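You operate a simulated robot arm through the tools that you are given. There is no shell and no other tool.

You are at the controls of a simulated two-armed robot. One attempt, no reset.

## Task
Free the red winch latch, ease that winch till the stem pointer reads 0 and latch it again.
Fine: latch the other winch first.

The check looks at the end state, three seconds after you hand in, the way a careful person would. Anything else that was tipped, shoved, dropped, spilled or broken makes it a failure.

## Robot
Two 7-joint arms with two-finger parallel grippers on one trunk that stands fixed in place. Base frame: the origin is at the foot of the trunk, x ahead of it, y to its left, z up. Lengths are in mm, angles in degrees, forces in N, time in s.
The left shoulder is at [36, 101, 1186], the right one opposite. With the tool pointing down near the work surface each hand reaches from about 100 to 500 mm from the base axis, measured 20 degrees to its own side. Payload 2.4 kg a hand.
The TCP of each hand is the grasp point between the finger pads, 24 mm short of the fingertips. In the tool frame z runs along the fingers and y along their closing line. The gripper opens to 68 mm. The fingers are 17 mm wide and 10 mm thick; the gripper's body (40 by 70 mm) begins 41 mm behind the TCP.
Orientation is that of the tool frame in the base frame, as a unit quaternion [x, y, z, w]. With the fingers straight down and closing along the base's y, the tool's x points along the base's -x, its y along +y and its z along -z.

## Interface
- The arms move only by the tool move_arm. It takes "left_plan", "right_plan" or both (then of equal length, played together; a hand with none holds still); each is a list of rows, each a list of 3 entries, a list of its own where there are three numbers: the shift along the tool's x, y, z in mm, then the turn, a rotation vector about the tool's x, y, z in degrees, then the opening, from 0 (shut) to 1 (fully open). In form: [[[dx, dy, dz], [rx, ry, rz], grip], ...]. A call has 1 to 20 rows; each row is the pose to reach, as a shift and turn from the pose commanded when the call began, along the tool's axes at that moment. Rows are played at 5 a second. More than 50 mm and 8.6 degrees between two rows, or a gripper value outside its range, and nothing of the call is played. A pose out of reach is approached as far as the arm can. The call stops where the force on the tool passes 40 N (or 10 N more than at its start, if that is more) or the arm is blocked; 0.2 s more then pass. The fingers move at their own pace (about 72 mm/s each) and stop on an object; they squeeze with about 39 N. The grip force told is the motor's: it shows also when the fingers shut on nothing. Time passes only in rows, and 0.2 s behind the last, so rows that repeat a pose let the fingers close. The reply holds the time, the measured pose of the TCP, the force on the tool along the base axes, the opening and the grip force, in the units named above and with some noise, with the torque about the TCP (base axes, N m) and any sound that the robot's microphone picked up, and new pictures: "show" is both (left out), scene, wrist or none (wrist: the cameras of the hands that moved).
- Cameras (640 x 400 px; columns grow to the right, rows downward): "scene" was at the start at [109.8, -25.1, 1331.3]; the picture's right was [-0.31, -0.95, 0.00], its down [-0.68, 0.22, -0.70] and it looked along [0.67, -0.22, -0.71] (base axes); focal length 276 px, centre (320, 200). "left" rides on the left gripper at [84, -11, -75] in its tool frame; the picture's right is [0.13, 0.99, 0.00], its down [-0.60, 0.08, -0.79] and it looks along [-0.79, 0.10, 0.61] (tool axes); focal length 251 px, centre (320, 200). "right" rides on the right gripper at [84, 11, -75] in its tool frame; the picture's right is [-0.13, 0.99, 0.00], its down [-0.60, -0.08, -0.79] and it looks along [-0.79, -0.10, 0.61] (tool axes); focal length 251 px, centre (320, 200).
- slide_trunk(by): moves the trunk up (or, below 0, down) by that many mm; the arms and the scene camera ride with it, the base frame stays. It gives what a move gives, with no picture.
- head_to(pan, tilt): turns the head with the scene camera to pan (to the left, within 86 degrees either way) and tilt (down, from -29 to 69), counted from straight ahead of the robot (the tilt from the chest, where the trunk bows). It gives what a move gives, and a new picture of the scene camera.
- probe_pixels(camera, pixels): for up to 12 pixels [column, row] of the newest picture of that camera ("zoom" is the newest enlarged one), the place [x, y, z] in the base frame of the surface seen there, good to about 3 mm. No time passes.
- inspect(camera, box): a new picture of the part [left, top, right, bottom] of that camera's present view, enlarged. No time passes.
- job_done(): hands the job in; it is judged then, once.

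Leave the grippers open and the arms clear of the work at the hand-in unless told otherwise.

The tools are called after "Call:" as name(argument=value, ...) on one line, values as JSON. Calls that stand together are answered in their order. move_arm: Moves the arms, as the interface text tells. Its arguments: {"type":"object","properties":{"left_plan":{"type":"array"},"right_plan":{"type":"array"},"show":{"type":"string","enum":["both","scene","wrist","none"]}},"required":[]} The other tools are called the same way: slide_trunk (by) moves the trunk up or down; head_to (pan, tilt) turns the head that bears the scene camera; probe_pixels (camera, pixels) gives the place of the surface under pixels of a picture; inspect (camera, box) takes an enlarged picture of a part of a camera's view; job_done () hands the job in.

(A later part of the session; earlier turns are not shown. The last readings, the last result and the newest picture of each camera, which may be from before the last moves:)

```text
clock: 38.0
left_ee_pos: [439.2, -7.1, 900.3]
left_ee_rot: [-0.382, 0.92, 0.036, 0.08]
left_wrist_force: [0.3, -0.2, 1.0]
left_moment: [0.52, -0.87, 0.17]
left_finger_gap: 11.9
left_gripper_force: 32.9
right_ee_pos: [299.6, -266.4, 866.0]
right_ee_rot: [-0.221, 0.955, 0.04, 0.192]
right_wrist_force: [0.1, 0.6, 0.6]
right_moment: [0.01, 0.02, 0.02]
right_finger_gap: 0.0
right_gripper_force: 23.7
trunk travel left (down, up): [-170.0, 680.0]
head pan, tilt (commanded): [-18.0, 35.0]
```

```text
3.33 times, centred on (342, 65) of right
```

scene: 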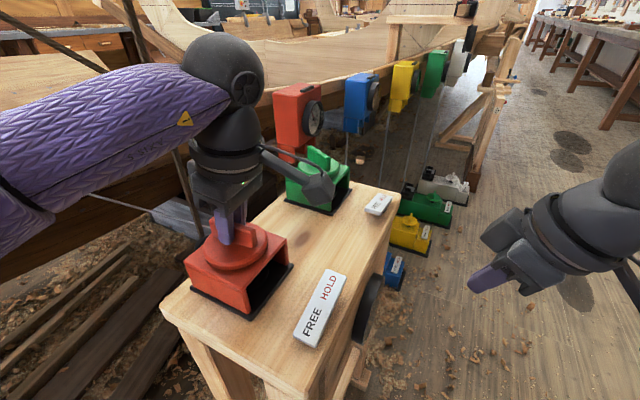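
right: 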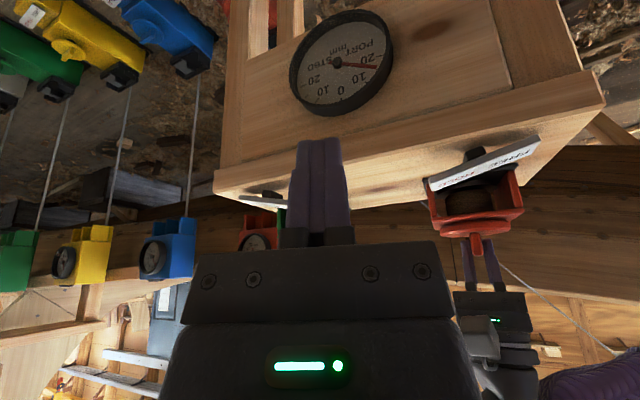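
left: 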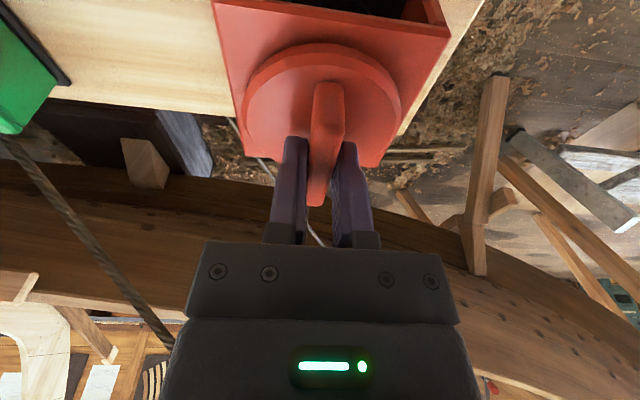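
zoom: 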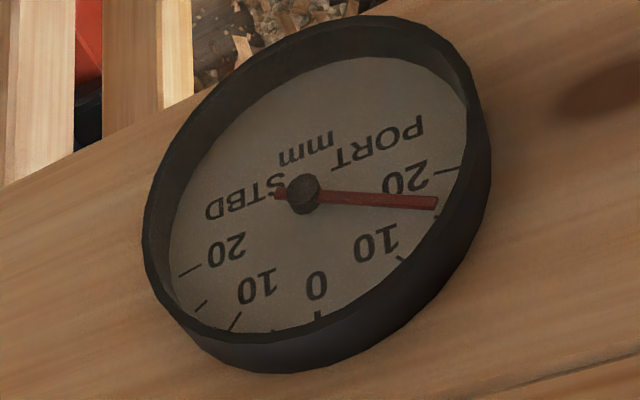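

The needle crept slightly up towards 20 PORT, so clockwise hauls in and counter-clockwise eases. The ratio is small, about 0.35 mm per 5°, so it will take a good deal of turning. I'm turning counter-clockwise 30° in gentle steps and reading the dial.

Call:
move_arm(left_plan=[[[0, 0, 0], [-0.9, 0, -4.9], 0], [[0, 0, 0], [-1.75, 0, -9.8], 0], [[0, 0, 0], [-2.6, 0, -14.8], 0], [[0, 0, 0], [-3.5, 0, -19.7], 0], [[0, 0, 0], [-4.4, 0, -24.6], 0], [[0, 0, 0], [-5.2, 0, -29.5], 0], [[0, 0, 0], [-5.2, 0, -29.5], 0]], show="wrist")

Call:
inspect(camera="right", box=[282, 5, 402, 125])

```text
clock: 39.5
left_ee_pos: [439.6, -5.9, 900.2]
left_ee_rot: [-0.607, 0.79, 0.056, 0.069]
left_wrist_force: [-6.9, -8.6, -9.3]
left_moment: [-0.95, 0.04, -0.18]
left_finger_gap: 11.7
left_gripper_force: 32.3
right_ee_pos: [299.0, -265.6, 866.7]
right_ee_rot: [-0.221, 0.955, 0.042, 0.191]
right_wrist_force: [-0.3, 0.1, 0.5]
right_moment: [-0.02, 0.0, -0.02]
right_finger_gap: 0.0
right_gripper_force: 23.7
trunk travel left (down, up): [-170.0, 680.0]
head pan, tilt (commanded): [-18.0, 35.0]
```

left: 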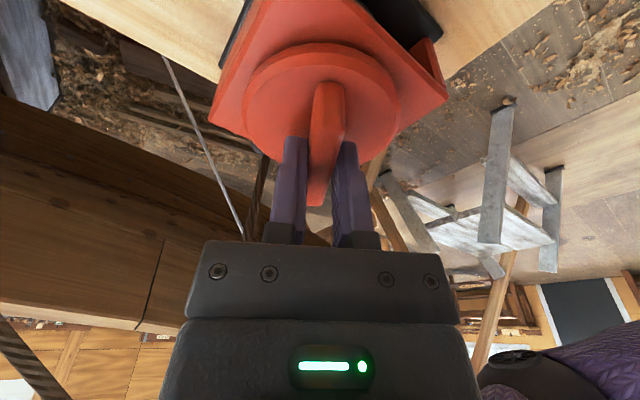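

```text
3.33 times, centred on (342, 65) of right
```

zoom: 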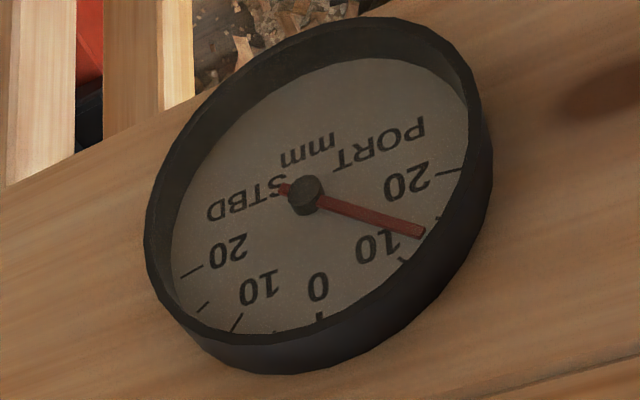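

Counter-clockwise 30° moved the needle from about 16.5 to about 13 PORT. The resisting moment is about 0.18 N·m both ways, so friction holds the winch. I'm continuing counter-clockwise another 30°.

Call:
move_arm(left_plan=[[[0, 0, 0], [-0.9, 0, -4.9], 0], [[0, 0, 0], [-1.75, 0, -9.8], 0], [[0, 0, 0], [-2.6, 0, -14.8], 0], [[0, 0, 0], [-3.5, 0, -19.7], 0], [[0, 0, 0], [-4.4, 0, -24.6], 0], [[0, 0, 0], [-5.2, 0, -29.5], 0], [[0, 0, 0], [-5.2, 0, -29.5], 0]], show="both")

Call:
inspect(camera="right", box=[282, 5, 402, 125])

```text
clock: 41.1
left_ee_pos: [441.3, -6.3, 900.5]
left_ee_rot: [0.791, -0.606, -0.07, -0.054]
left_wrist_force: [2.5, -9.9, -3.0]
left_moment: [-0.14, 0.02, -0.13]
left_finger_gap: 11.9
left_gripper_force: 32.0
right_ee_pos: [298.7, -267.8, 864.9]
right_ee_rot: [-0.221, 0.955, 0.042, 0.192]
right_wrist_force: [-0.2, -0.2, -0.3]
right_moment: [0.0, -0.03, 0.01]
right_finger_gap: 0.0
right_gripper_force: 23.6
trunk travel left (down, up): [-170.0, 680.0]
head pan, tilt (commanded): [-18.0, 35.0]
```

scene: 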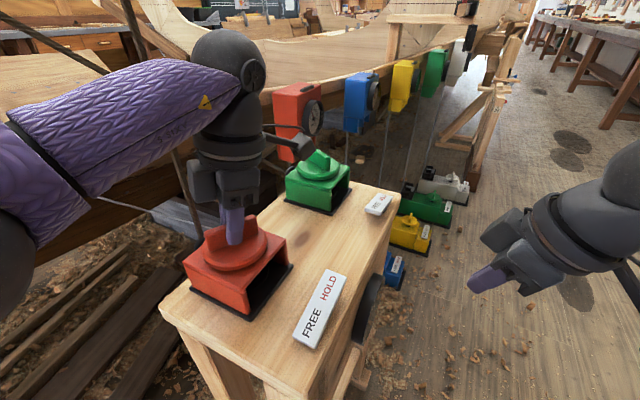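
left: 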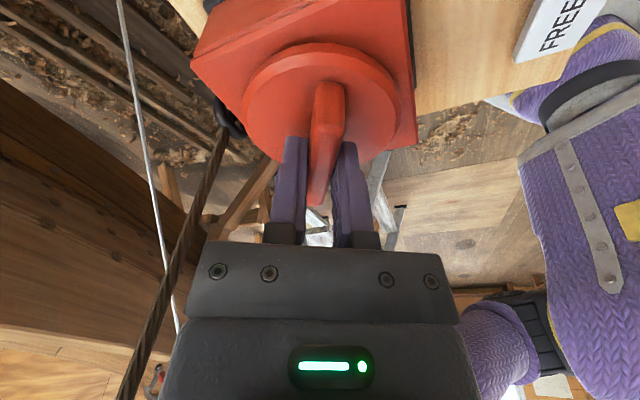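

```text
3.33 times, centred on (342, 65) of right
```

zoom: 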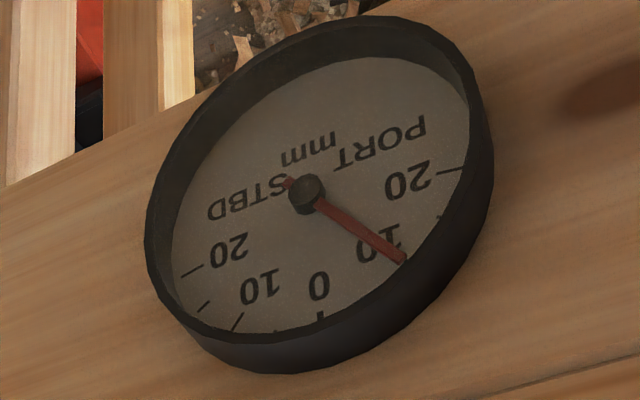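

The needle is at 10 PORT after 60°. The rope stays more than 30 mm from the left hand. I'm continuing counter-clockwise another 28°.

Call:
move_arm(left_plan=[[[0, 0, 0], [-0.8, 0, -4.6], 0], [[0, 0, 0], [-1.6, 0, -9.2], 0], [[0, 0, 0], [-2.4, 0, -13.8], 0], [[0, 0, 0], [-3.2, 0, -18.4], 0], [[0, 0, 0], [-4.1, 0, -23], 0], [[0, 0, 0], [-4.9, 0, -27.6], 0], [[0, 0, 0], [-4.9, 0, -27.6], 0]], show="both")

Call:
inspect(camera="right", box=[282, 5, 402, 125])

```text
clock: 42.8
left_ee_pos: [440.7, -5.7, 901.2]
left_ee_rot: [0.914, -0.395, -0.082, -0.035]
left_wrist_force: [14.0, -3.8, 4.5]
left_moment: [-0.14, -0.25, -0.05]
left_finger_gap: 12.0
left_gripper_force: 32.5
right_ee_pos: [300.7, -265.6, 866.2]
right_ee_rot: [-0.221, 0.955, 0.041, 0.191]
right_wrist_force: [0.1, -1.0, -0.7]
right_moment: [-0.04, 0.01, 0.02]
right_finger_gap: 0.0
right_gripper_force: 23.5
trunk travel left (down, up): [-170.0, 680.0]
head pan, tilt (commanded): [-18.0, 35.0]
```

scene: 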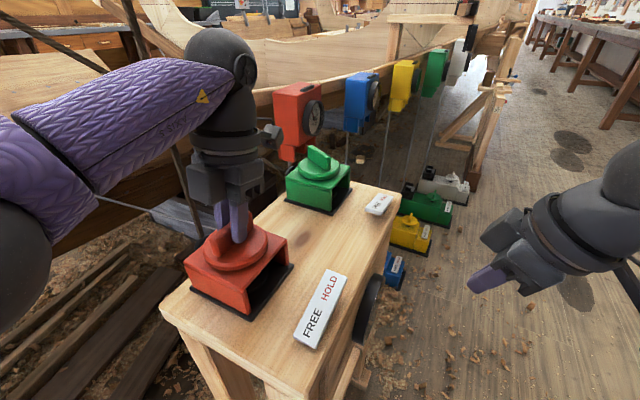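
left: 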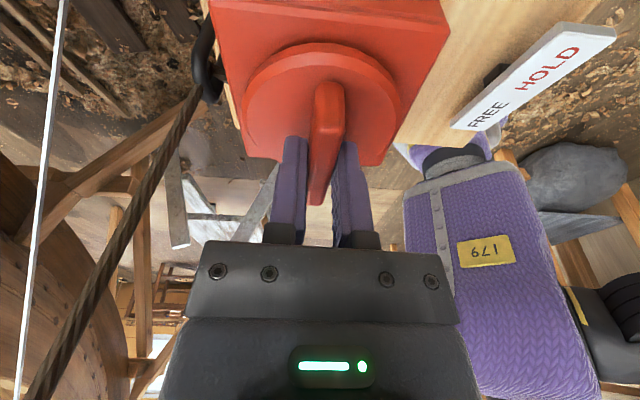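

```text
3.33 times, centred on (342, 65) of right
```

zoom: 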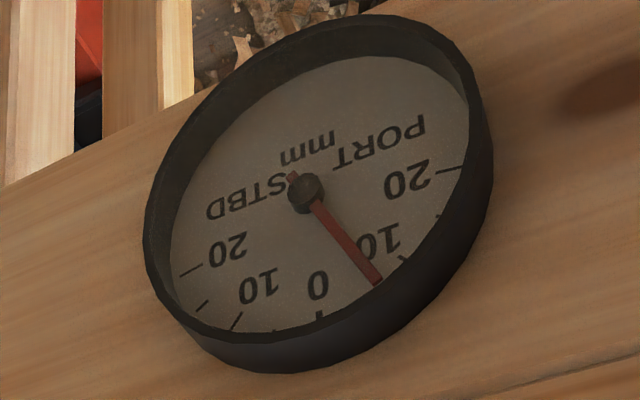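

The needle is at about 7 PORT with no reach limit so far. I'm turning another 27° counter-clockwise while watching the rope clearance, which is still fine because the camera arm stays off the rope side.

Call:
move_arm(left_plan=[[[0, 0, 0], [-0.8, 0, -4.4], 0], [[0, 0, 0], [-1.6, 0, -8.9], 0], [[0, 0, 0], [-2.4, 0, -13.3], 0], [[0, 0, 0], [-3.1, 0, -17.7], 0], [[0, 0, 0], [-3.9, 0, -22.1], 0], [[0, 0, 0], [-4.7, 0, -26.6], 0], [[0, 0, 0], [-4.7, 0, -26.6], 0]], show="both")

Call:
inspect(camera="right", box=[282, 5, 402, 125])

```text
clock: 44.4
left_ee_pos: [442.0, -5.4, 901.2]
left_ee_rot: [0.981, -0.17, -0.087, -0.015]
left_wrist_force: [23.2, 5.4, 18.6]
left_moment: [-0.04, -0.24, -0.02]
left_finger_gap: 11.7
left_gripper_force: 32.7
right_ee_pos: [300.7, -266.4, 866.5]
right_ee_rot: [-0.222, 0.955, 0.04, 0.191]
right_wrist_force: [0.8, -0.5, 0.1]
right_moment: [-0.01, -0.03, -0.04]
right_finger_gap: 0.0
right_gripper_force: 23.0
trunk travel left (down, up): [-170.0, 680.0]
head pan, tilt (commanded): [-18.0, 35.0]
```

scene: 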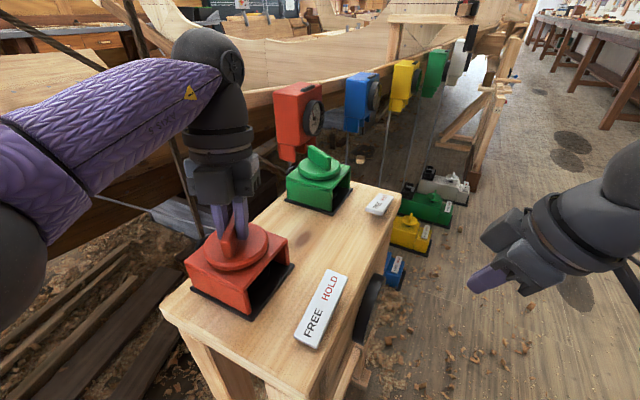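
left: 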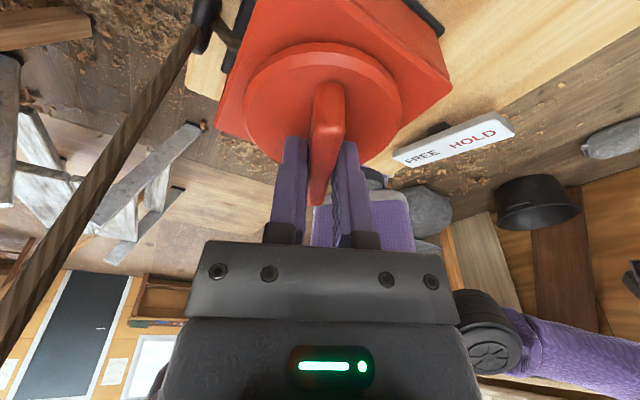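

```text
3.33 times, centred on (342, 65) of right
```

zoom: 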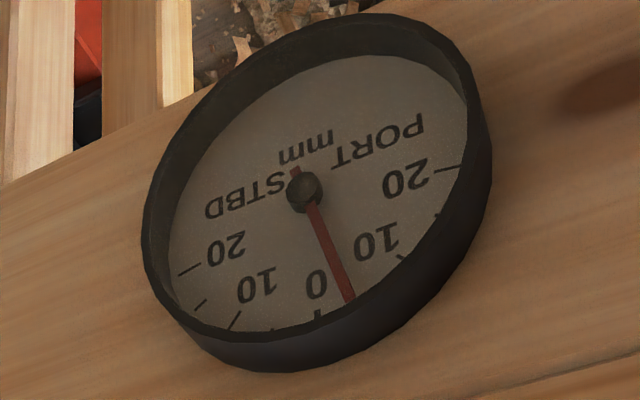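

The needle is at about 3.5–4 PORT. To keep the camera arm off the rope I'll regrip the bar turned 180° for the last part. First I'll open the fingers only slightly, with the bar still trapped, to check that the winch doesn't run by itself.

Call:
move_arm(left_plan=[[[0, 0, 0], [0, 0, 0], 0.25], [[0, 0, 0], [0, 0, 0], 0.25], [[0, 0, 0], [0, 0, 0], 0.25]], show="wrist")

Call:
inspect(camera="right", box=[282, 5, 402, 125])

```text
clock: 45.1
left_ee_pos: [440.6, -6.3, 902.3]
left_ee_rot: [0.981, -0.173, -0.087, -0.016]
left_wrist_force: [0.0, -0.2, -0.3]
left_moment: [-0.01, 0.0, 0.0]
left_finger_gap: 17.1
left_gripper_force: 0.0
right_ee_pos: [298.5, -267.3, 866.0]
right_ee_rot: [-0.222, 0.955, 0.041, 0.192]
right_wrist_force: [-0.2, 0.5, -0.9]
right_moment: [0.03, 0.05, -0.04]
right_finger_gap: 0.2
right_gripper_force: 23.7
trunk travel left (down, up): [-170.0, 680.0]
head pan, tilt (commanded): [-18.0, 35.0]
```

left: 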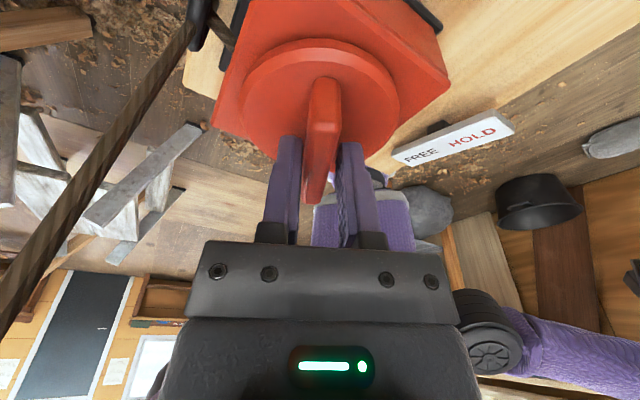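

```text
3.33 times, centred on (342, 65) of right
```

zoom: 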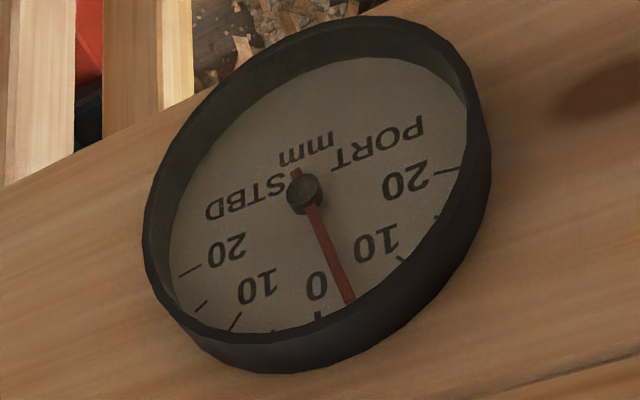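

The dial is unchanged and there is no force on the fingers, so friction holds the winch. I'm opening a bit more, lifting straight up off the bar, and turning the hand back clockwise 60° for the regrip.

Call:
move_arm(left_plan=[[[0, 0, 0], [0, 0, 0], 0.6], [[-4, 0, -22], [0, 0, 0], 0.6], [[-7.8, 0, -44.3], [0, 0, 0], 0.6], [[-7.8, 0, -44.3], [1.3, 0, 7.4], 0.6], [[-7.8, 0, -44.3], [2.6, 0, 14.8], 0.6], [[-7.8, 0, -44.3], [3.9, 0, 22.2], 0.6], [[-7.8, 0, -44.3], [5.2, 0, 29.5], 0.6], [[-7.8, 0, -44.3], [6.5, 0, 36.9], 0.6], [[-7.8, 0, -44.3], [7.8, 0, 44.3], 0.6], [[-7.8, 0, -44.3], [9.1, 0, 51.7], 0.6], [[-7.8, 0, -44.3], [10.4, 0, 59.1], 0.6]], show="both")

Call:
inspect(camera="right", box=[282, 5, 402, 125])

```text
clock: 47.5
left_ee_pos: [440.3, -5.4, 946.9]
left_ee_rot: [0.763, -0.64, -0.068, -0.056]
left_wrist_force: [0.4, -0.2, 0.1]
left_moment: [0.01, 0.01, 0.01]
left_finger_gap: 40.8
left_gripper_force: 0.0
right_ee_pos: [297.8, -267.5, 866.4]
right_ee_rot: [-0.221, 0.955, 0.04, 0.192]
right_wrist_force: [-0.4, 0.6, -0.1]
right_moment: [0.0, 0.02, 0.01]
right_finger_gap: 0.1
right_gripper_force: 23.6
trunk travel left (down, up): [-170.0, 680.0]
head pan, tilt (commanded): [-18.0, 35.0]
```

scene: 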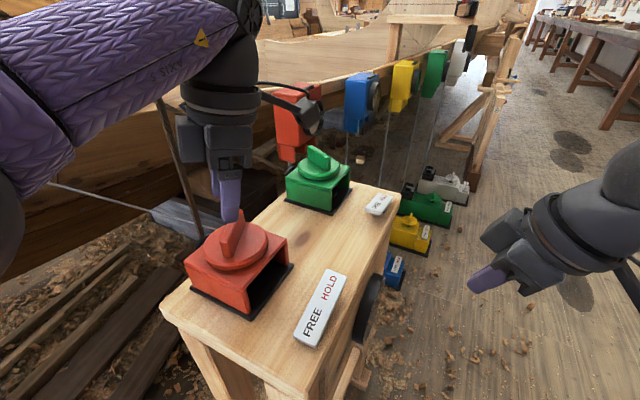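
left: 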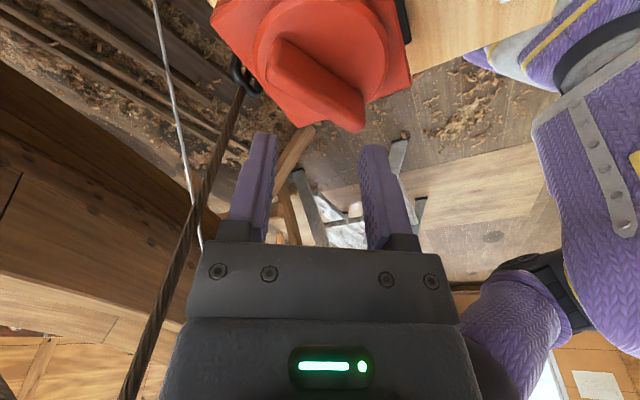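

```text
3.33 times, centred on (342, 65) of right
```

zoom: 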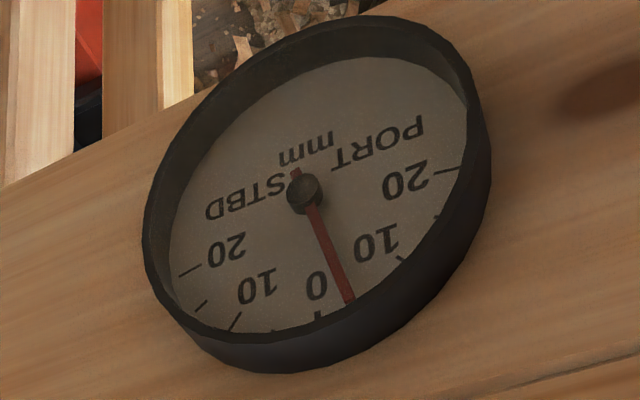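

The needle holds steady with the knob released. I'm turning the raised left hand a further 120° clockwise, to about -20°.

Call:
move_arm(left_plan=[[[0, 0, 0], [1.3, 0, 7.4], 0.6], [[0, 0, 0], [2.6, 0, 14.8], 0.6], [[0, 0, 0], [3.9, 0, 22.2], 0.6], [[0, 0, 0], [5.2, 0, 29.5], 0.6], [[0, 0, 0], [6.5, 0, 36.9], 0.6], [[0, 0, 0], [7.8, 0, 44.3], 0.6], [[0, 0, 0], [9.1, 0, 51.7], 0.6], [[0, 0, 0], [10.4, 0, 59.1], 0.6], [[0, 0, 0], [11.7, 0, 66.5], 0.6], [[0, 0, 0], [13, 0, 73.9], 0.6], [[0, 0, 0], [14.3, 0, 81.2], 0.6], [[0, 0, 0], [15.6, 0, 88.6], 0.6], [[0, 0, 0], [16.9, 0, 96], 0.6], [[0, 0, 0], [18.2, 0, 103.4], 0.6], [[0, 0, 0], [19.5, 0, 110.8], 0.6], [[0, 0, 0], [20.8, 0, 118.2], 0.6]], show="both")

```text
clock: 51.0
left_ee_pos: [439.3, -5.9, 945.7]
left_ee_rot: [0.174, 0.981, -0.014, 0.084]
left_wrist_force: [0.4, 0.3, 0.3]
left_moment: [0.01, 0.02, 0.0]
left_finger_gap: 40.7
left_gripper_force: 0.0
right_ee_pos: [297.4, -266.8, 865.5]
right_ee_rot: [-0.222, 0.955, 0.039, 0.192]
right_wrist_force: [-1.2, -0.6, 0.4]
right_moment: [0.04, -0.01, 0.0]
right_finger_gap: 0.0
right_gripper_force: 23.2
trunk travel left (down, up): [-170.0, 680.0]
head pan, tilt (commanded): [-18.0, 35.0]
```

scene: 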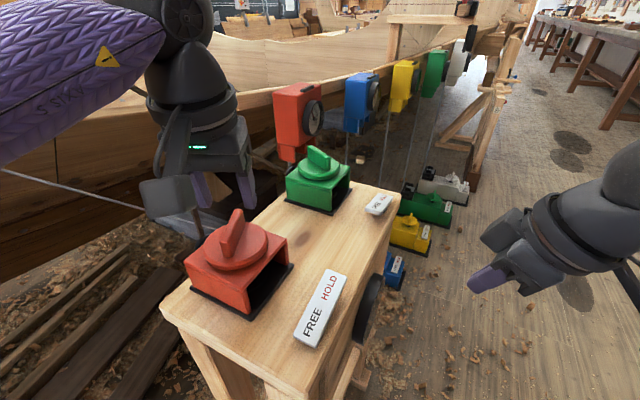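
left: 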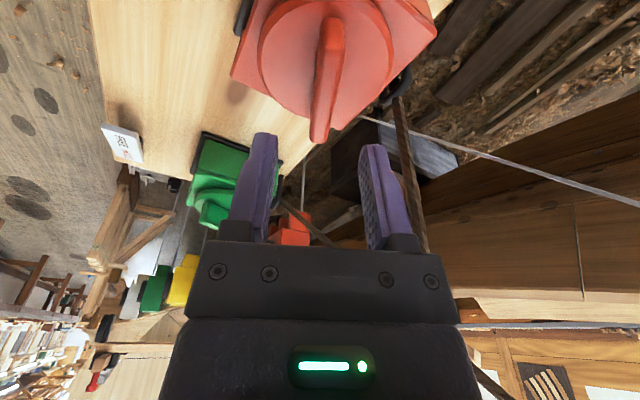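

The hand is at -20° and the bar lines up with the finger midline. I'm descending 44 mm onto it and closing.

Call:
move_arm(left_plan=[[[1.9, 0, 11], [0, 0, 0], 0.6], [[3.8, 0, 22], [0, 0, 0], 0.6], [[5.7, 0, 33], [0, 0, 0], 0.6], [[7.6, 0, 43.5], [0, 0, 0], 0.6], [[7.6, 0, 43.5], [0, 0, 0], 0.3], [[7.6, 0, 43.5], [0, 0, 0], 0], [[7.6, 0, 43.5], [0, 0, 0], 0], [[7.6, 0, 43.5], [0, 0, 0], 0]], show="both")

Call:
inspect(camera="right", box=[282, 5, 402, 125])

```text
clock: 52.8
left_ee_pos: [440.8, -4.2, 901.6]
left_ee_rot: [0.172, 0.981, -0.014, 0.083]
left_wrist_force: [0.5, 3.2, -3.5]
left_moment: [-0.28, -0.73, 0.11]
left_finger_gap: 11.8
left_gripper_force: 32.5
right_ee_pos: [299.8, -265.5, 866.5]
right_ee_rot: [-0.222, 0.955, 0.041, 0.192]
right_wrist_force: [-0.1, 0.1, -0.4]
right_moment: [0.01, 0.01, -0.03]
right_finger_gap: 0.0
right_gripper_force: 23.2
trunk travel left (down, up): [-170.0, 680.0]
head pan, tilt (commanded): [-18.0, 35.0]
```

scene: 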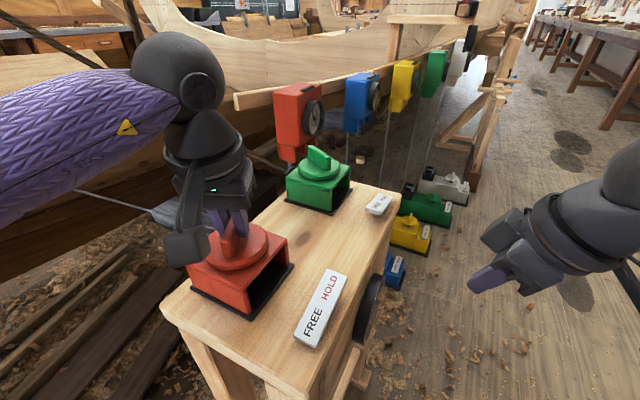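
left: 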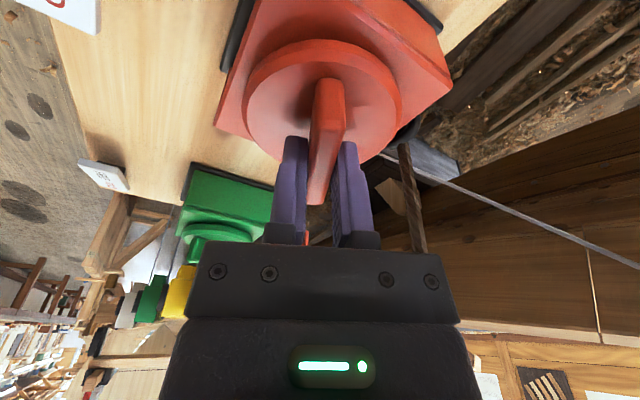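

```text
3.33 times, centred on (342, 65) of right
```

zoom: 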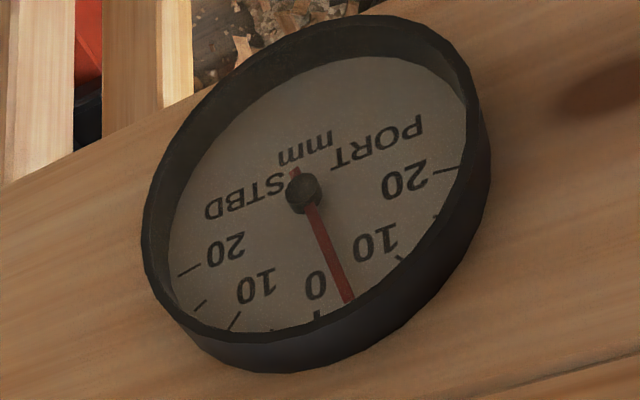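

Gripped again. For an exact zero reading I want the right camera more square to the dial, so I'll shift the right hand sideways and lower, still about 130 mm off the stand face.

Call:
move_arm(right_plan=[[[2.7, -23.9, 28], [0, 0, 0], 0], [[5.4, -47.8, 56], [0, 0, 0], 0], [[8.1, -71.7, 83.8], [0, 0, 0], 0]], show="wrist")

```text
clock: 53.5
left_ee_pos: [439.9, -3.6, 902.5]
left_ee_rot: [0.172, 0.981, -0.014, 0.085]
left_wrist_force: [1.2, 3.5, -2.3]
left_moment: [0.01, 0.12, 0.04]
left_finger_gap: 12.0
left_gripper_force: 32.6
right_ee_pos: [336.8, -276.2, 794.2]
right_ee_rot: [-0.221, 0.955, 0.039, 0.193]
right_wrist_force: [-0.4, -0.3, 0.2]
right_moment: [-0.01, 0.0, 0.01]
right_finger_gap: 0.0
right_gripper_force: 23.6
right hand out of reach, approached as far as the arm can: row 1, 2, 3
trunk travel left (down, up): [-170.0, 680.0]
head pan, tilt (commanded): [-18.0, 35.0]
```

right: 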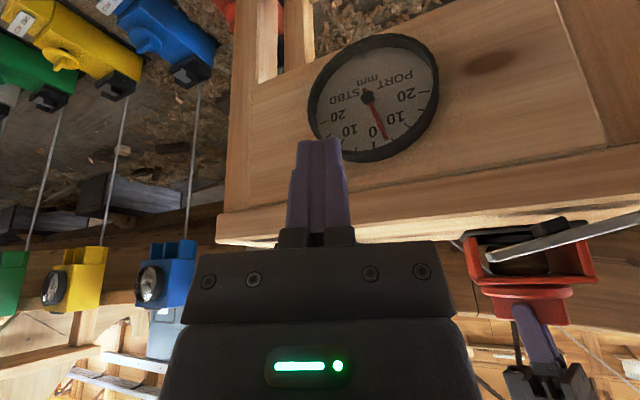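

That gives a better, closer view of the dial at (372,98). Enlarging it.

Call:
inspect(camera="right", box=[302, 30, 442, 165])

```text
2.96 times, centred on (372, 98) of right
```

zoom: 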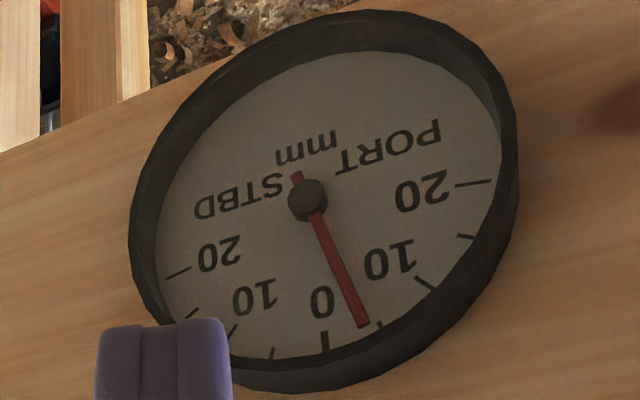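

Now all the ticks show and the needle is at about 3.6 PORT. At roughly 0.113 mm per degree I need about 32° more. I'll turn 26° counter-clockwise first.

Call:
move_arm(left_plan=[[[0, 0, 0], [-0.75, 0, -4.3], 0], [[0, 0, 0], [-1.5, 0, -8.5], 0], [[0, 0, 0], [-2.2, 0, -12.8], 0], [[0, 0, 0], [-3, 0, -17.1], 0], [[0, 0, 0], [-3.7, 0, -21.3], 0], [[0, 0, 0], [-4.4, 0, -25.6], 0], [[0, 0, 0], [-4.4, 0, -25.6], 0]], show="wrist")

Call:
inspect(camera="right", box=[302, 30, 442, 165])

```text
clock: 55.1
left_ee_pos: [439.9, -5.1, 902.5]
left_ee_rot: [-0.053, 0.995, 0.004, 0.085]
left_wrist_force: [-6.4, 8.3, -14.5]
left_moment: [0.04, 0.55, -0.04]
left_finger_gap: 12.0
left_gripper_force: 32.5
right_ee_pos: [335.0, -276.2, 794.7]
right_ee_rot: [-0.221, 0.955, 0.04, 0.192]
right_wrist_force: [0.4, 0.1, -0.1]
right_moment: [-0.03, 0.0, 0.0]
right_finger_gap: 0.3
right_gripper_force: 23.5
trunk travel left (down, up): [-170.0, 680.0]
head pan, tilt (commanded): [-18.0, 35.0]
```

left: 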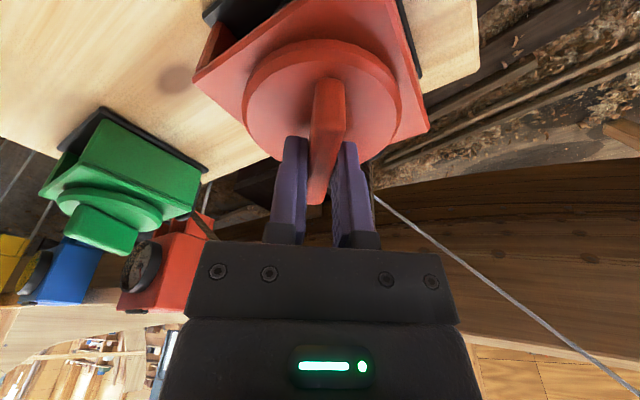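

```text
2.96 times, centred on (372, 98) of right
```

zoom: 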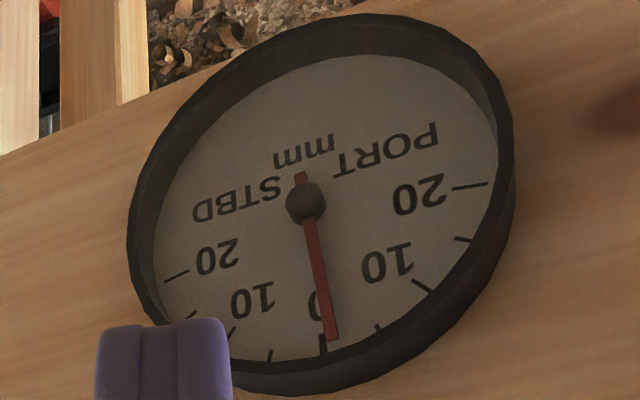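

The needle is about 1.1 mm PORT: its line sits about 4.7° from the zero tick, at roughly 4° per mm. I'm turning 9.5° more counter-clockwise.

Call:
move_arm(left_plan=[[[0, 0, 0], [-0.55, 0, -3.1], 0], [[0, 0, 0], [-1.1, 0, -6.2], 0], [[0, 0, 0], [-1.6, 0, -9.35], 0], [[0, 0, 0], [-1.6, 0, -9.35], 0]], show="wrist")

Call:
inspect(camera="right", box=[302, 30, 442, 165])

Call:
inspect(camera="right", box=[342, 85, 406, 165])

```text
clock: 56.1
left_ee_pos: [439.8, -4.8, 903.6]
left_ee_rot: [-0.135, 0.987, 0.011, 0.084]
left_wrist_force: [-7.3, 8.4, -14.0]
left_moment: [-0.17, 0.84, -0.08]
left_finger_gap: 12.1
left_gripper_force: 32.7
right_ee_pos: [335.3, -275.3, 795.2]
right_ee_rot: [-0.222, 0.955, 0.04, 0.19]
right_wrist_force: [-0.8, 0.0, 0.3]
right_moment: [0.01, -0.02, 0.0]
right_finger_gap: 0.3
right_gripper_force: 23.7
trunk travel left (down, up): [-170.0, 680.0]
head pan, tilt (commanded): [-18.0, 35.0]
```

left: 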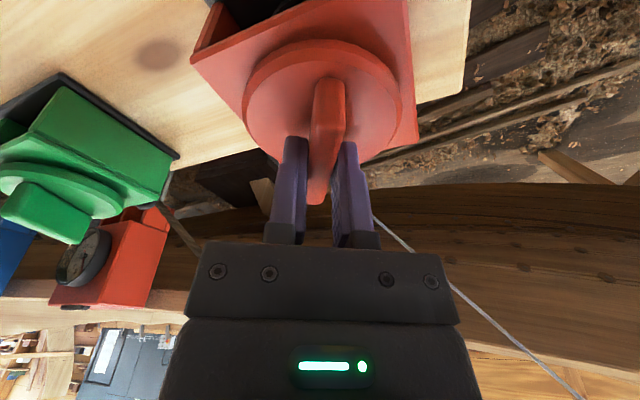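

```text
2.96 times, centred on (372, 98) of right
```

zoom: 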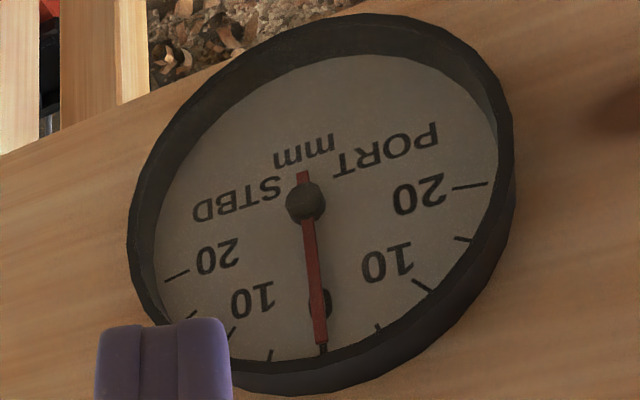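

```text
5.00 times, centred on (374, 125) of right
```

zoom: 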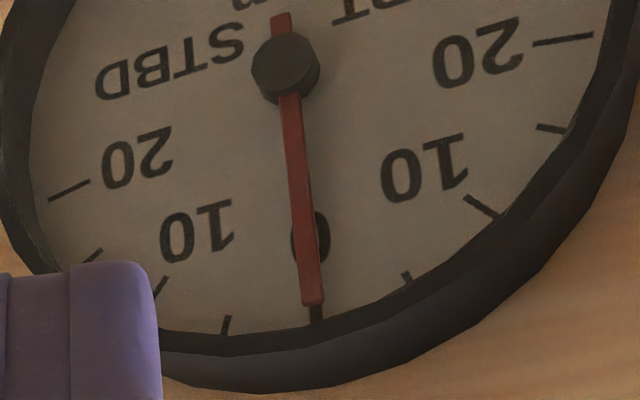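

The needle now lies on the 0 tick, about 0.1 mm or less off by my geometry. I'll keep holding the bar with the left hand and bring the right hand above the raised HOLD end of the red rocker near (372,-117), rising first and then moving across.

Call:
move_arm(right_plan=[[[-16.3, -0.3, -39.1], [0, 0, 0], 0], [[-32.6, -0.7, -78.2], [0, 0, 0], 0], [[-54.2, 31, -69.5], [0, 0, 0], 0], [[-75.8, 62.7, -60.8], [0, 0, 0], 0], [[-97.4, 94.5, -52.1], [0, 0, 0], 0], [[-119, 126.2, -43.4], [0, 0, 0], 0]], show="both")

```text
clock: 57.5
left_ee_pos: [439.8, -4.4, 902.7]
left_ee_rot: [-0.135, 0.987, 0.012, 0.084]
left_wrist_force: [-7.9, 7.0, -14.8]
left_moment: [-0.06, -0.16, -0.09]
left_finger_gap: 12.0
left_gripper_force: 32.4
right_ee_pos: [362.3, -122.9, 880.6]
right_ee_rot: [-0.221, 0.955, 0.039, 0.192]
right_wrist_force: [1.2, 0.4, -0.6]
right_moment: [0.02, -0.01, 0.0]
right_finger_gap: 0.2
right_gripper_force: 23.5
trunk travel left (down, up): [-170.0, 680.0]
head pan, tilt (commanded): [-18.0, 35.0]
```

scene: 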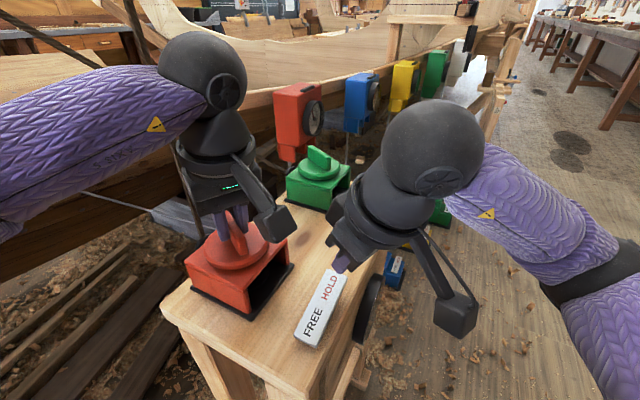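
right: 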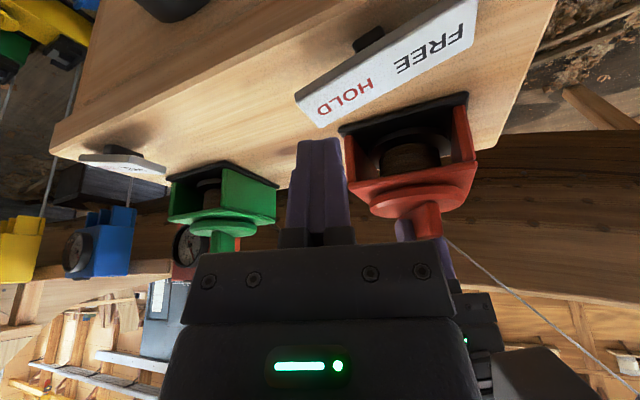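

The tips are at about (371,-119,858) and the landing point projects onto the HOLD end, at the "D" (px 318,102). I'm pressing straight down in small steps.

Call:
move_arm(right_plan=[[[4.6, 0, 11.1], [0, 0, 0], 0], [[7.7, 0, 18.4], [0, 0, 0], 0], [[9.2, 0, 22.1], [0, 0, 0], 0], [[10.4, 0, 24.9], [0, 0, 0], 0], [[11.5, 0, 27.7], [0, 0, 0], 0], [[12.7, 0, 30.4], [0, 0, 0], 0], [[13.8, 0, 33.2], [0, 0, 0], 0], [[15, 0, 36], [0, 0, 0], 0]], show="both")

```text
clock: 59.5
left_ee_pos: [440.1, -5.3, 903.4]
left_ee_rot: [-0.137, 0.987, 0.012, 0.086]
left_wrist_force: [3.1, 1.8, 3.5]
left_moment: [-0.14, 0.87, -0.04]
left_finger_gap: 12.1
left_gripper_force: 32.5
right_ee_pos: [363.2, -123.8, 844.2]
right_ee_rot: [-0.22, 0.955, 0.04, 0.197]
right_wrist_force: [-5.1, 0.1, 13.4]
right_moment: [0.11, 0.14, 0.04]
right_finger_gap: 0.0
right_gripper_force: 23.5
trunk travel left (down, up): [-170.0, 680.0]
head pan, tilt (commanded): [-18.0, 35.0]
stopped in row 8 (right hand): the force on the tool passed its limit at 42 N (the readings are from after the stop); the commanded pose is now the measured one
```

scene: 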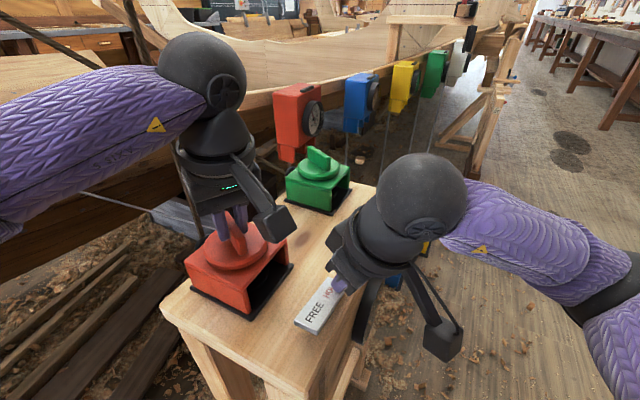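
right: 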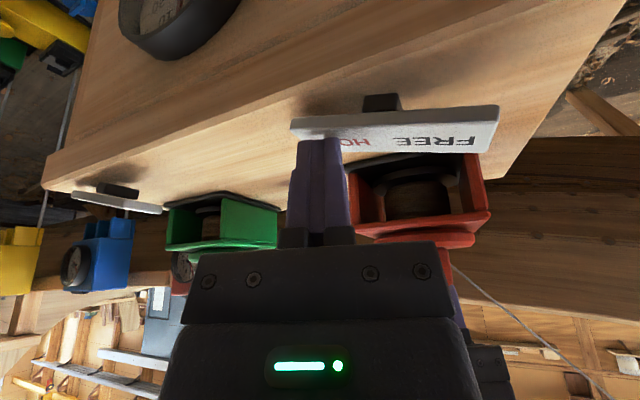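

The red rocker has tipped to HOLD. I'll lift the right hand and go back to the dial view to re-read before releasing the bar.

Call:
move_arm(right_plan=[[[-7, 0, -17], [0, 0, 0], 0], [[-14, 0, -33.5], [0, 0, 0], 0], [[7.2, -30.9, -42], [0, 0, 0], 0], [[28.4, -61.8, -50.5], [0, 0, 0], 0], [[49.6, -92.7, -59], [0, 0, 0], 0], [[70.6, -123.5, -67.6], [0, 0, 0], 0], [[86.9, -123.5, -28.4], [0, 0, 0], 0], [[102, -123.5, 8], [0, 0, 0], 0]], show="both")

Call:
inspect(camera="right", box=[302, 30, 442, 165])

Call:
inspect(camera="scene", box=[280, 250, 370, 350])

```text
clock: 61.3
left_ee_pos: [439.9, -5.2, 903.0]
left_ee_rot: [-0.136, 0.987, 0.012, 0.086]
left_wrist_force: [1.8, 2.3, 21.5]
left_moment: [0.1, -0.2, 0.05]
left_finger_gap: 11.8
left_gripper_force: 32.7
right_ee_pos: [336.1, -276.9, 796.4]
right_ee_rot: [-0.221, 0.955, 0.04, 0.196]
right_wrist_force: [-0.2, 0.1, 0.2]
right_moment: [0.03, 0.01, -0.01]
right_finger_gap: 0.0
right_gripper_force: 23.0
trunk travel left (down, up): [-170.0, 680.0]
head pan, tilt (commanded): [-18.0, 35.0]
```

scene: 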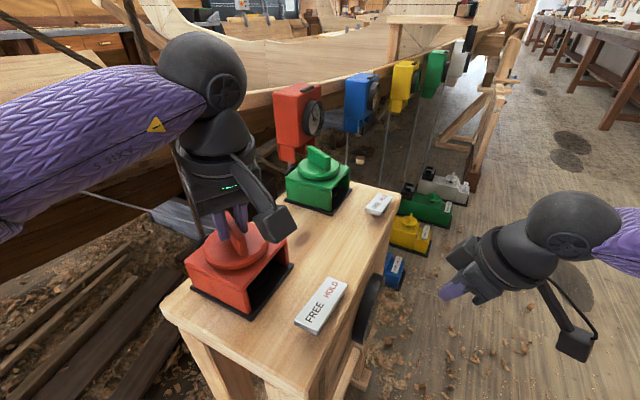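
right: 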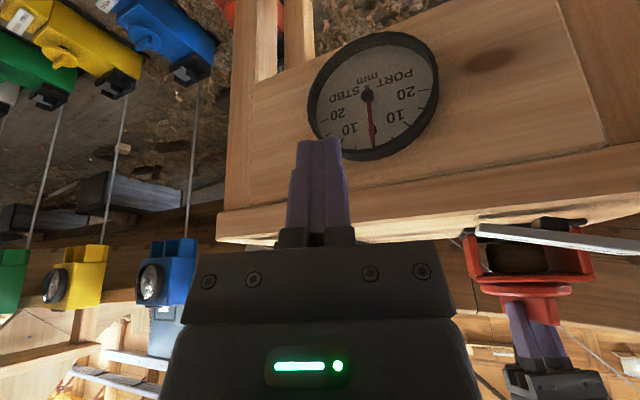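

```text
2.96 times, centred on (372, 98) of right
```

zoom: 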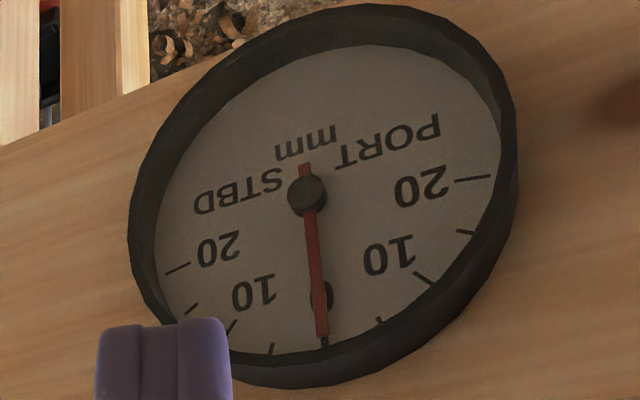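

```text
4.00 times, centred on (325, 300) of scene
```

zoom: 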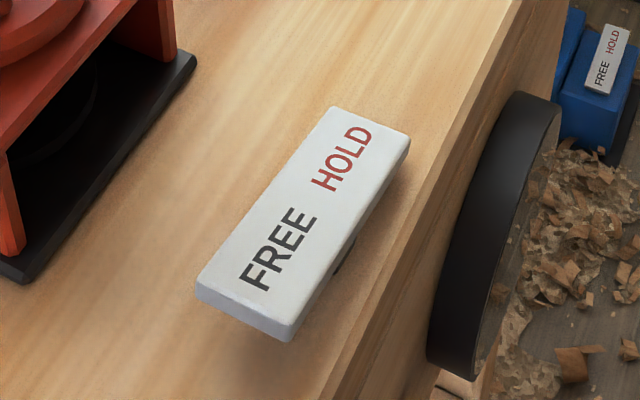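

The needle is still on 0 and the red rocker reads HOLD down, FREE up. I'm opening the left gripper gently and lifting straight off the bar, then re-checking.

Call:
move_arm(left_plan=[[[0, 0, 0], [0, 0, 0], 0.25], [[0, 0, 0], [0, 0, 0], 0.5], [[0, 0, 0], [0, 0, 0], 0.6], [[-4, 0, -23], [0, 0, 0], 0.6], [[-8, 0, -46], [0, 0, 0], 0.6], [[-12, 0, -69], [0, 0, 0], 0.8]], show="both")

Call:
inspect(camera="right", box=[302, 30, 442, 165])

Call:
inspect(camera="right", box=[342, 85, 406, 165])

```text
clock: 62.7
left_ee_pos: [440.4, -4.2, 972.6]
left_ee_rot: [-0.136, 0.987, 0.012, 0.084]
left_wrist_force: [-0.4, -0.5, -0.1]
left_moment: [-0.02, 0.0, -0.02]
left_finger_gap: 54.6
left_gripper_force: 0.1
right_ee_pos: [336.4, -276.5, 796.0]
right_ee_rot: [-0.22, 0.955, 0.041, 0.195]
right_wrist_force: [-0.4, -1.5, -0.4]
right_moment: [-0.01, 0.02, -0.01]
right_finger_gap: 0.1
right_gripper_force: 23.8
trunk travel left (down, up): [-170.0, 680.0]
head pan, tilt (commanded): [-18.0, 35.0]
```

scene: 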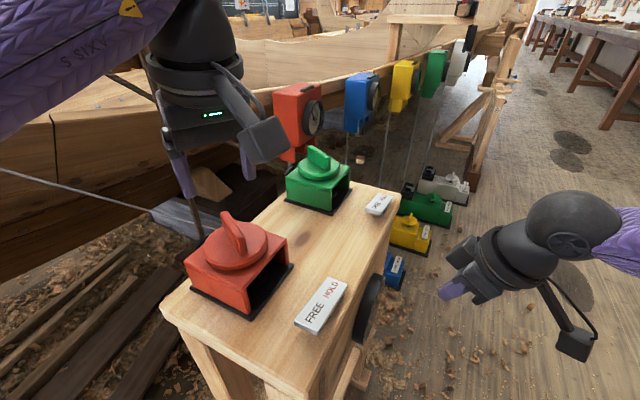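
left: 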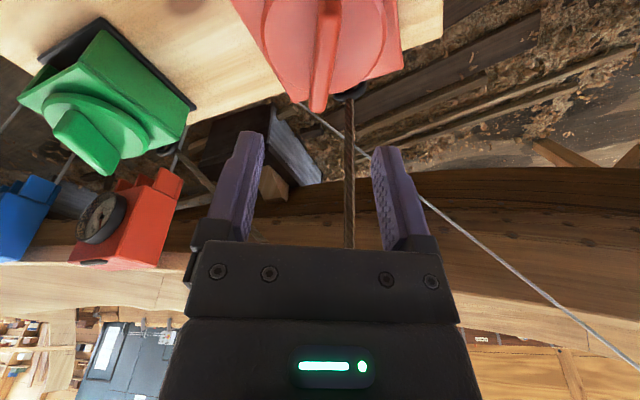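

```text
2.96 times, centred on (372, 98) of right
```

zoom: 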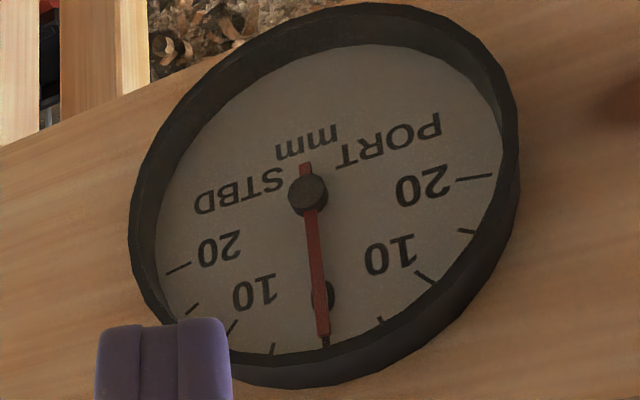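

```text
5.00 times, centred on (374, 125) of right
```

zoom: 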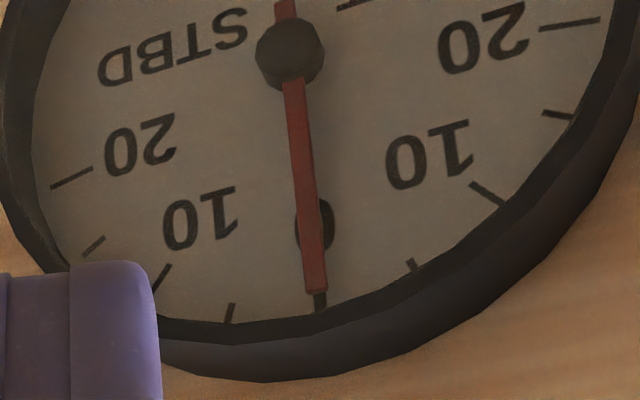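

The needle still sits on the 0 tick after release. I'm withdrawing both arms: the left back and up, away from the ropes, and the right straight up away from the stand, opening its gripper.

Call:
move_arm(left_plan=[[[32.7, 28, -9], [0, 0, 0], 0.8], [[65.3, 56, -18], [0, 0, 0], 0.9], [[98, 84, -27.2], [0, 0, 0], 1], [[98, 84, -27.2], [0, 0, 0], 1]], right_plan=[[[-16.3, 0, -39], [0, 0, 0], 0], [[-32.6, 0, -78], [0, 0, 0], 0], [[-49, 0, -117], [0, 0, 0], 0.5], [[-49, 0, -117], [0, 0, 0], 1]], show="both")

Call:
inspect(camera="scene", box=[160, 130, 420, 350])

Call:
probe_pixels(camera="scene", pixels=[[303, 322], [309, 328], [321, 303], [338, 284], [334, 288], [370, 206], [374, 212], [385, 197], [388, 199]])

```text
clock: 63.7
left_ee_pos: [320.1, 48.1, 980.7]
left_ee_rot: [-0.136, 0.987, 0.012, 0.086]
left_wrist_force: [0.3, 0.5, 0.0]
left_moment: [0.0, -0.03, 0.0]
left_finger_gap: 67.8
left_gripper_force: 0.0
right_ee_pos: [334.2, -273.9, 924.4]
right_ee_rot: [-0.221, 0.954, 0.042, 0.196]
right_wrist_force: [0.6, 0.1, 0.6]
right_moment: [0.01, 0.02, 0.01]
right_finger_gap: 67.7
right_gripper_force: 0.0
trunk travel left (down, up): [-170.0, 680.0]
head pan, tilt (commanded): [-18.0, 35.0]
```

scene: 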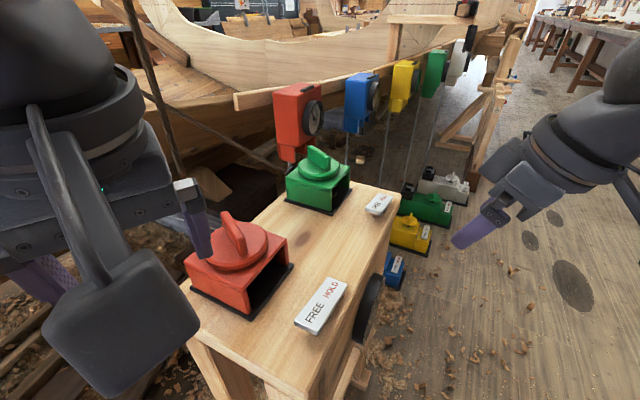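
right: 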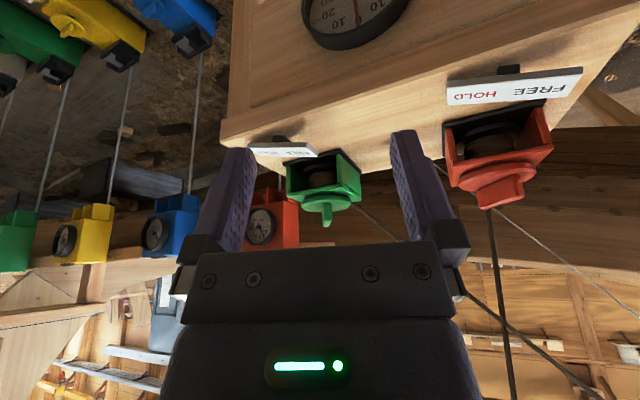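
left: 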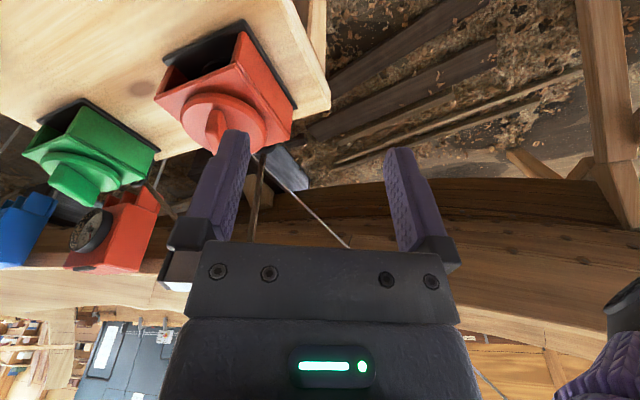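

```text
1.82 times, centred on (290, 240) of scene
```

zoom: 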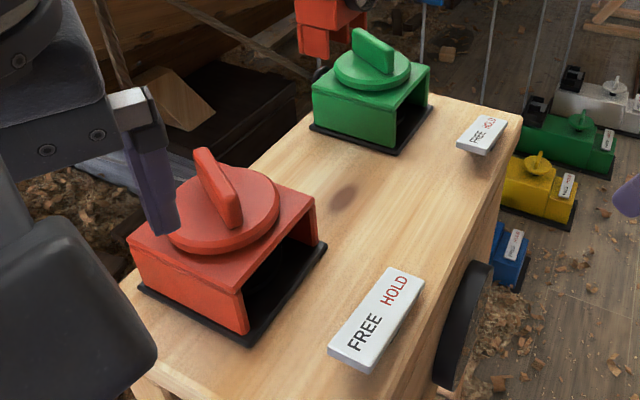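

```text
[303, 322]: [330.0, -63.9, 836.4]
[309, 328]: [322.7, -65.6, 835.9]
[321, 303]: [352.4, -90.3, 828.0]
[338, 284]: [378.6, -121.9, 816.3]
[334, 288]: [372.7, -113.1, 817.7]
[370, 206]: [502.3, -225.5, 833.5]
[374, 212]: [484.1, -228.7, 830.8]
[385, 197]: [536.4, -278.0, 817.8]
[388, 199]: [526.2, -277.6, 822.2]
```

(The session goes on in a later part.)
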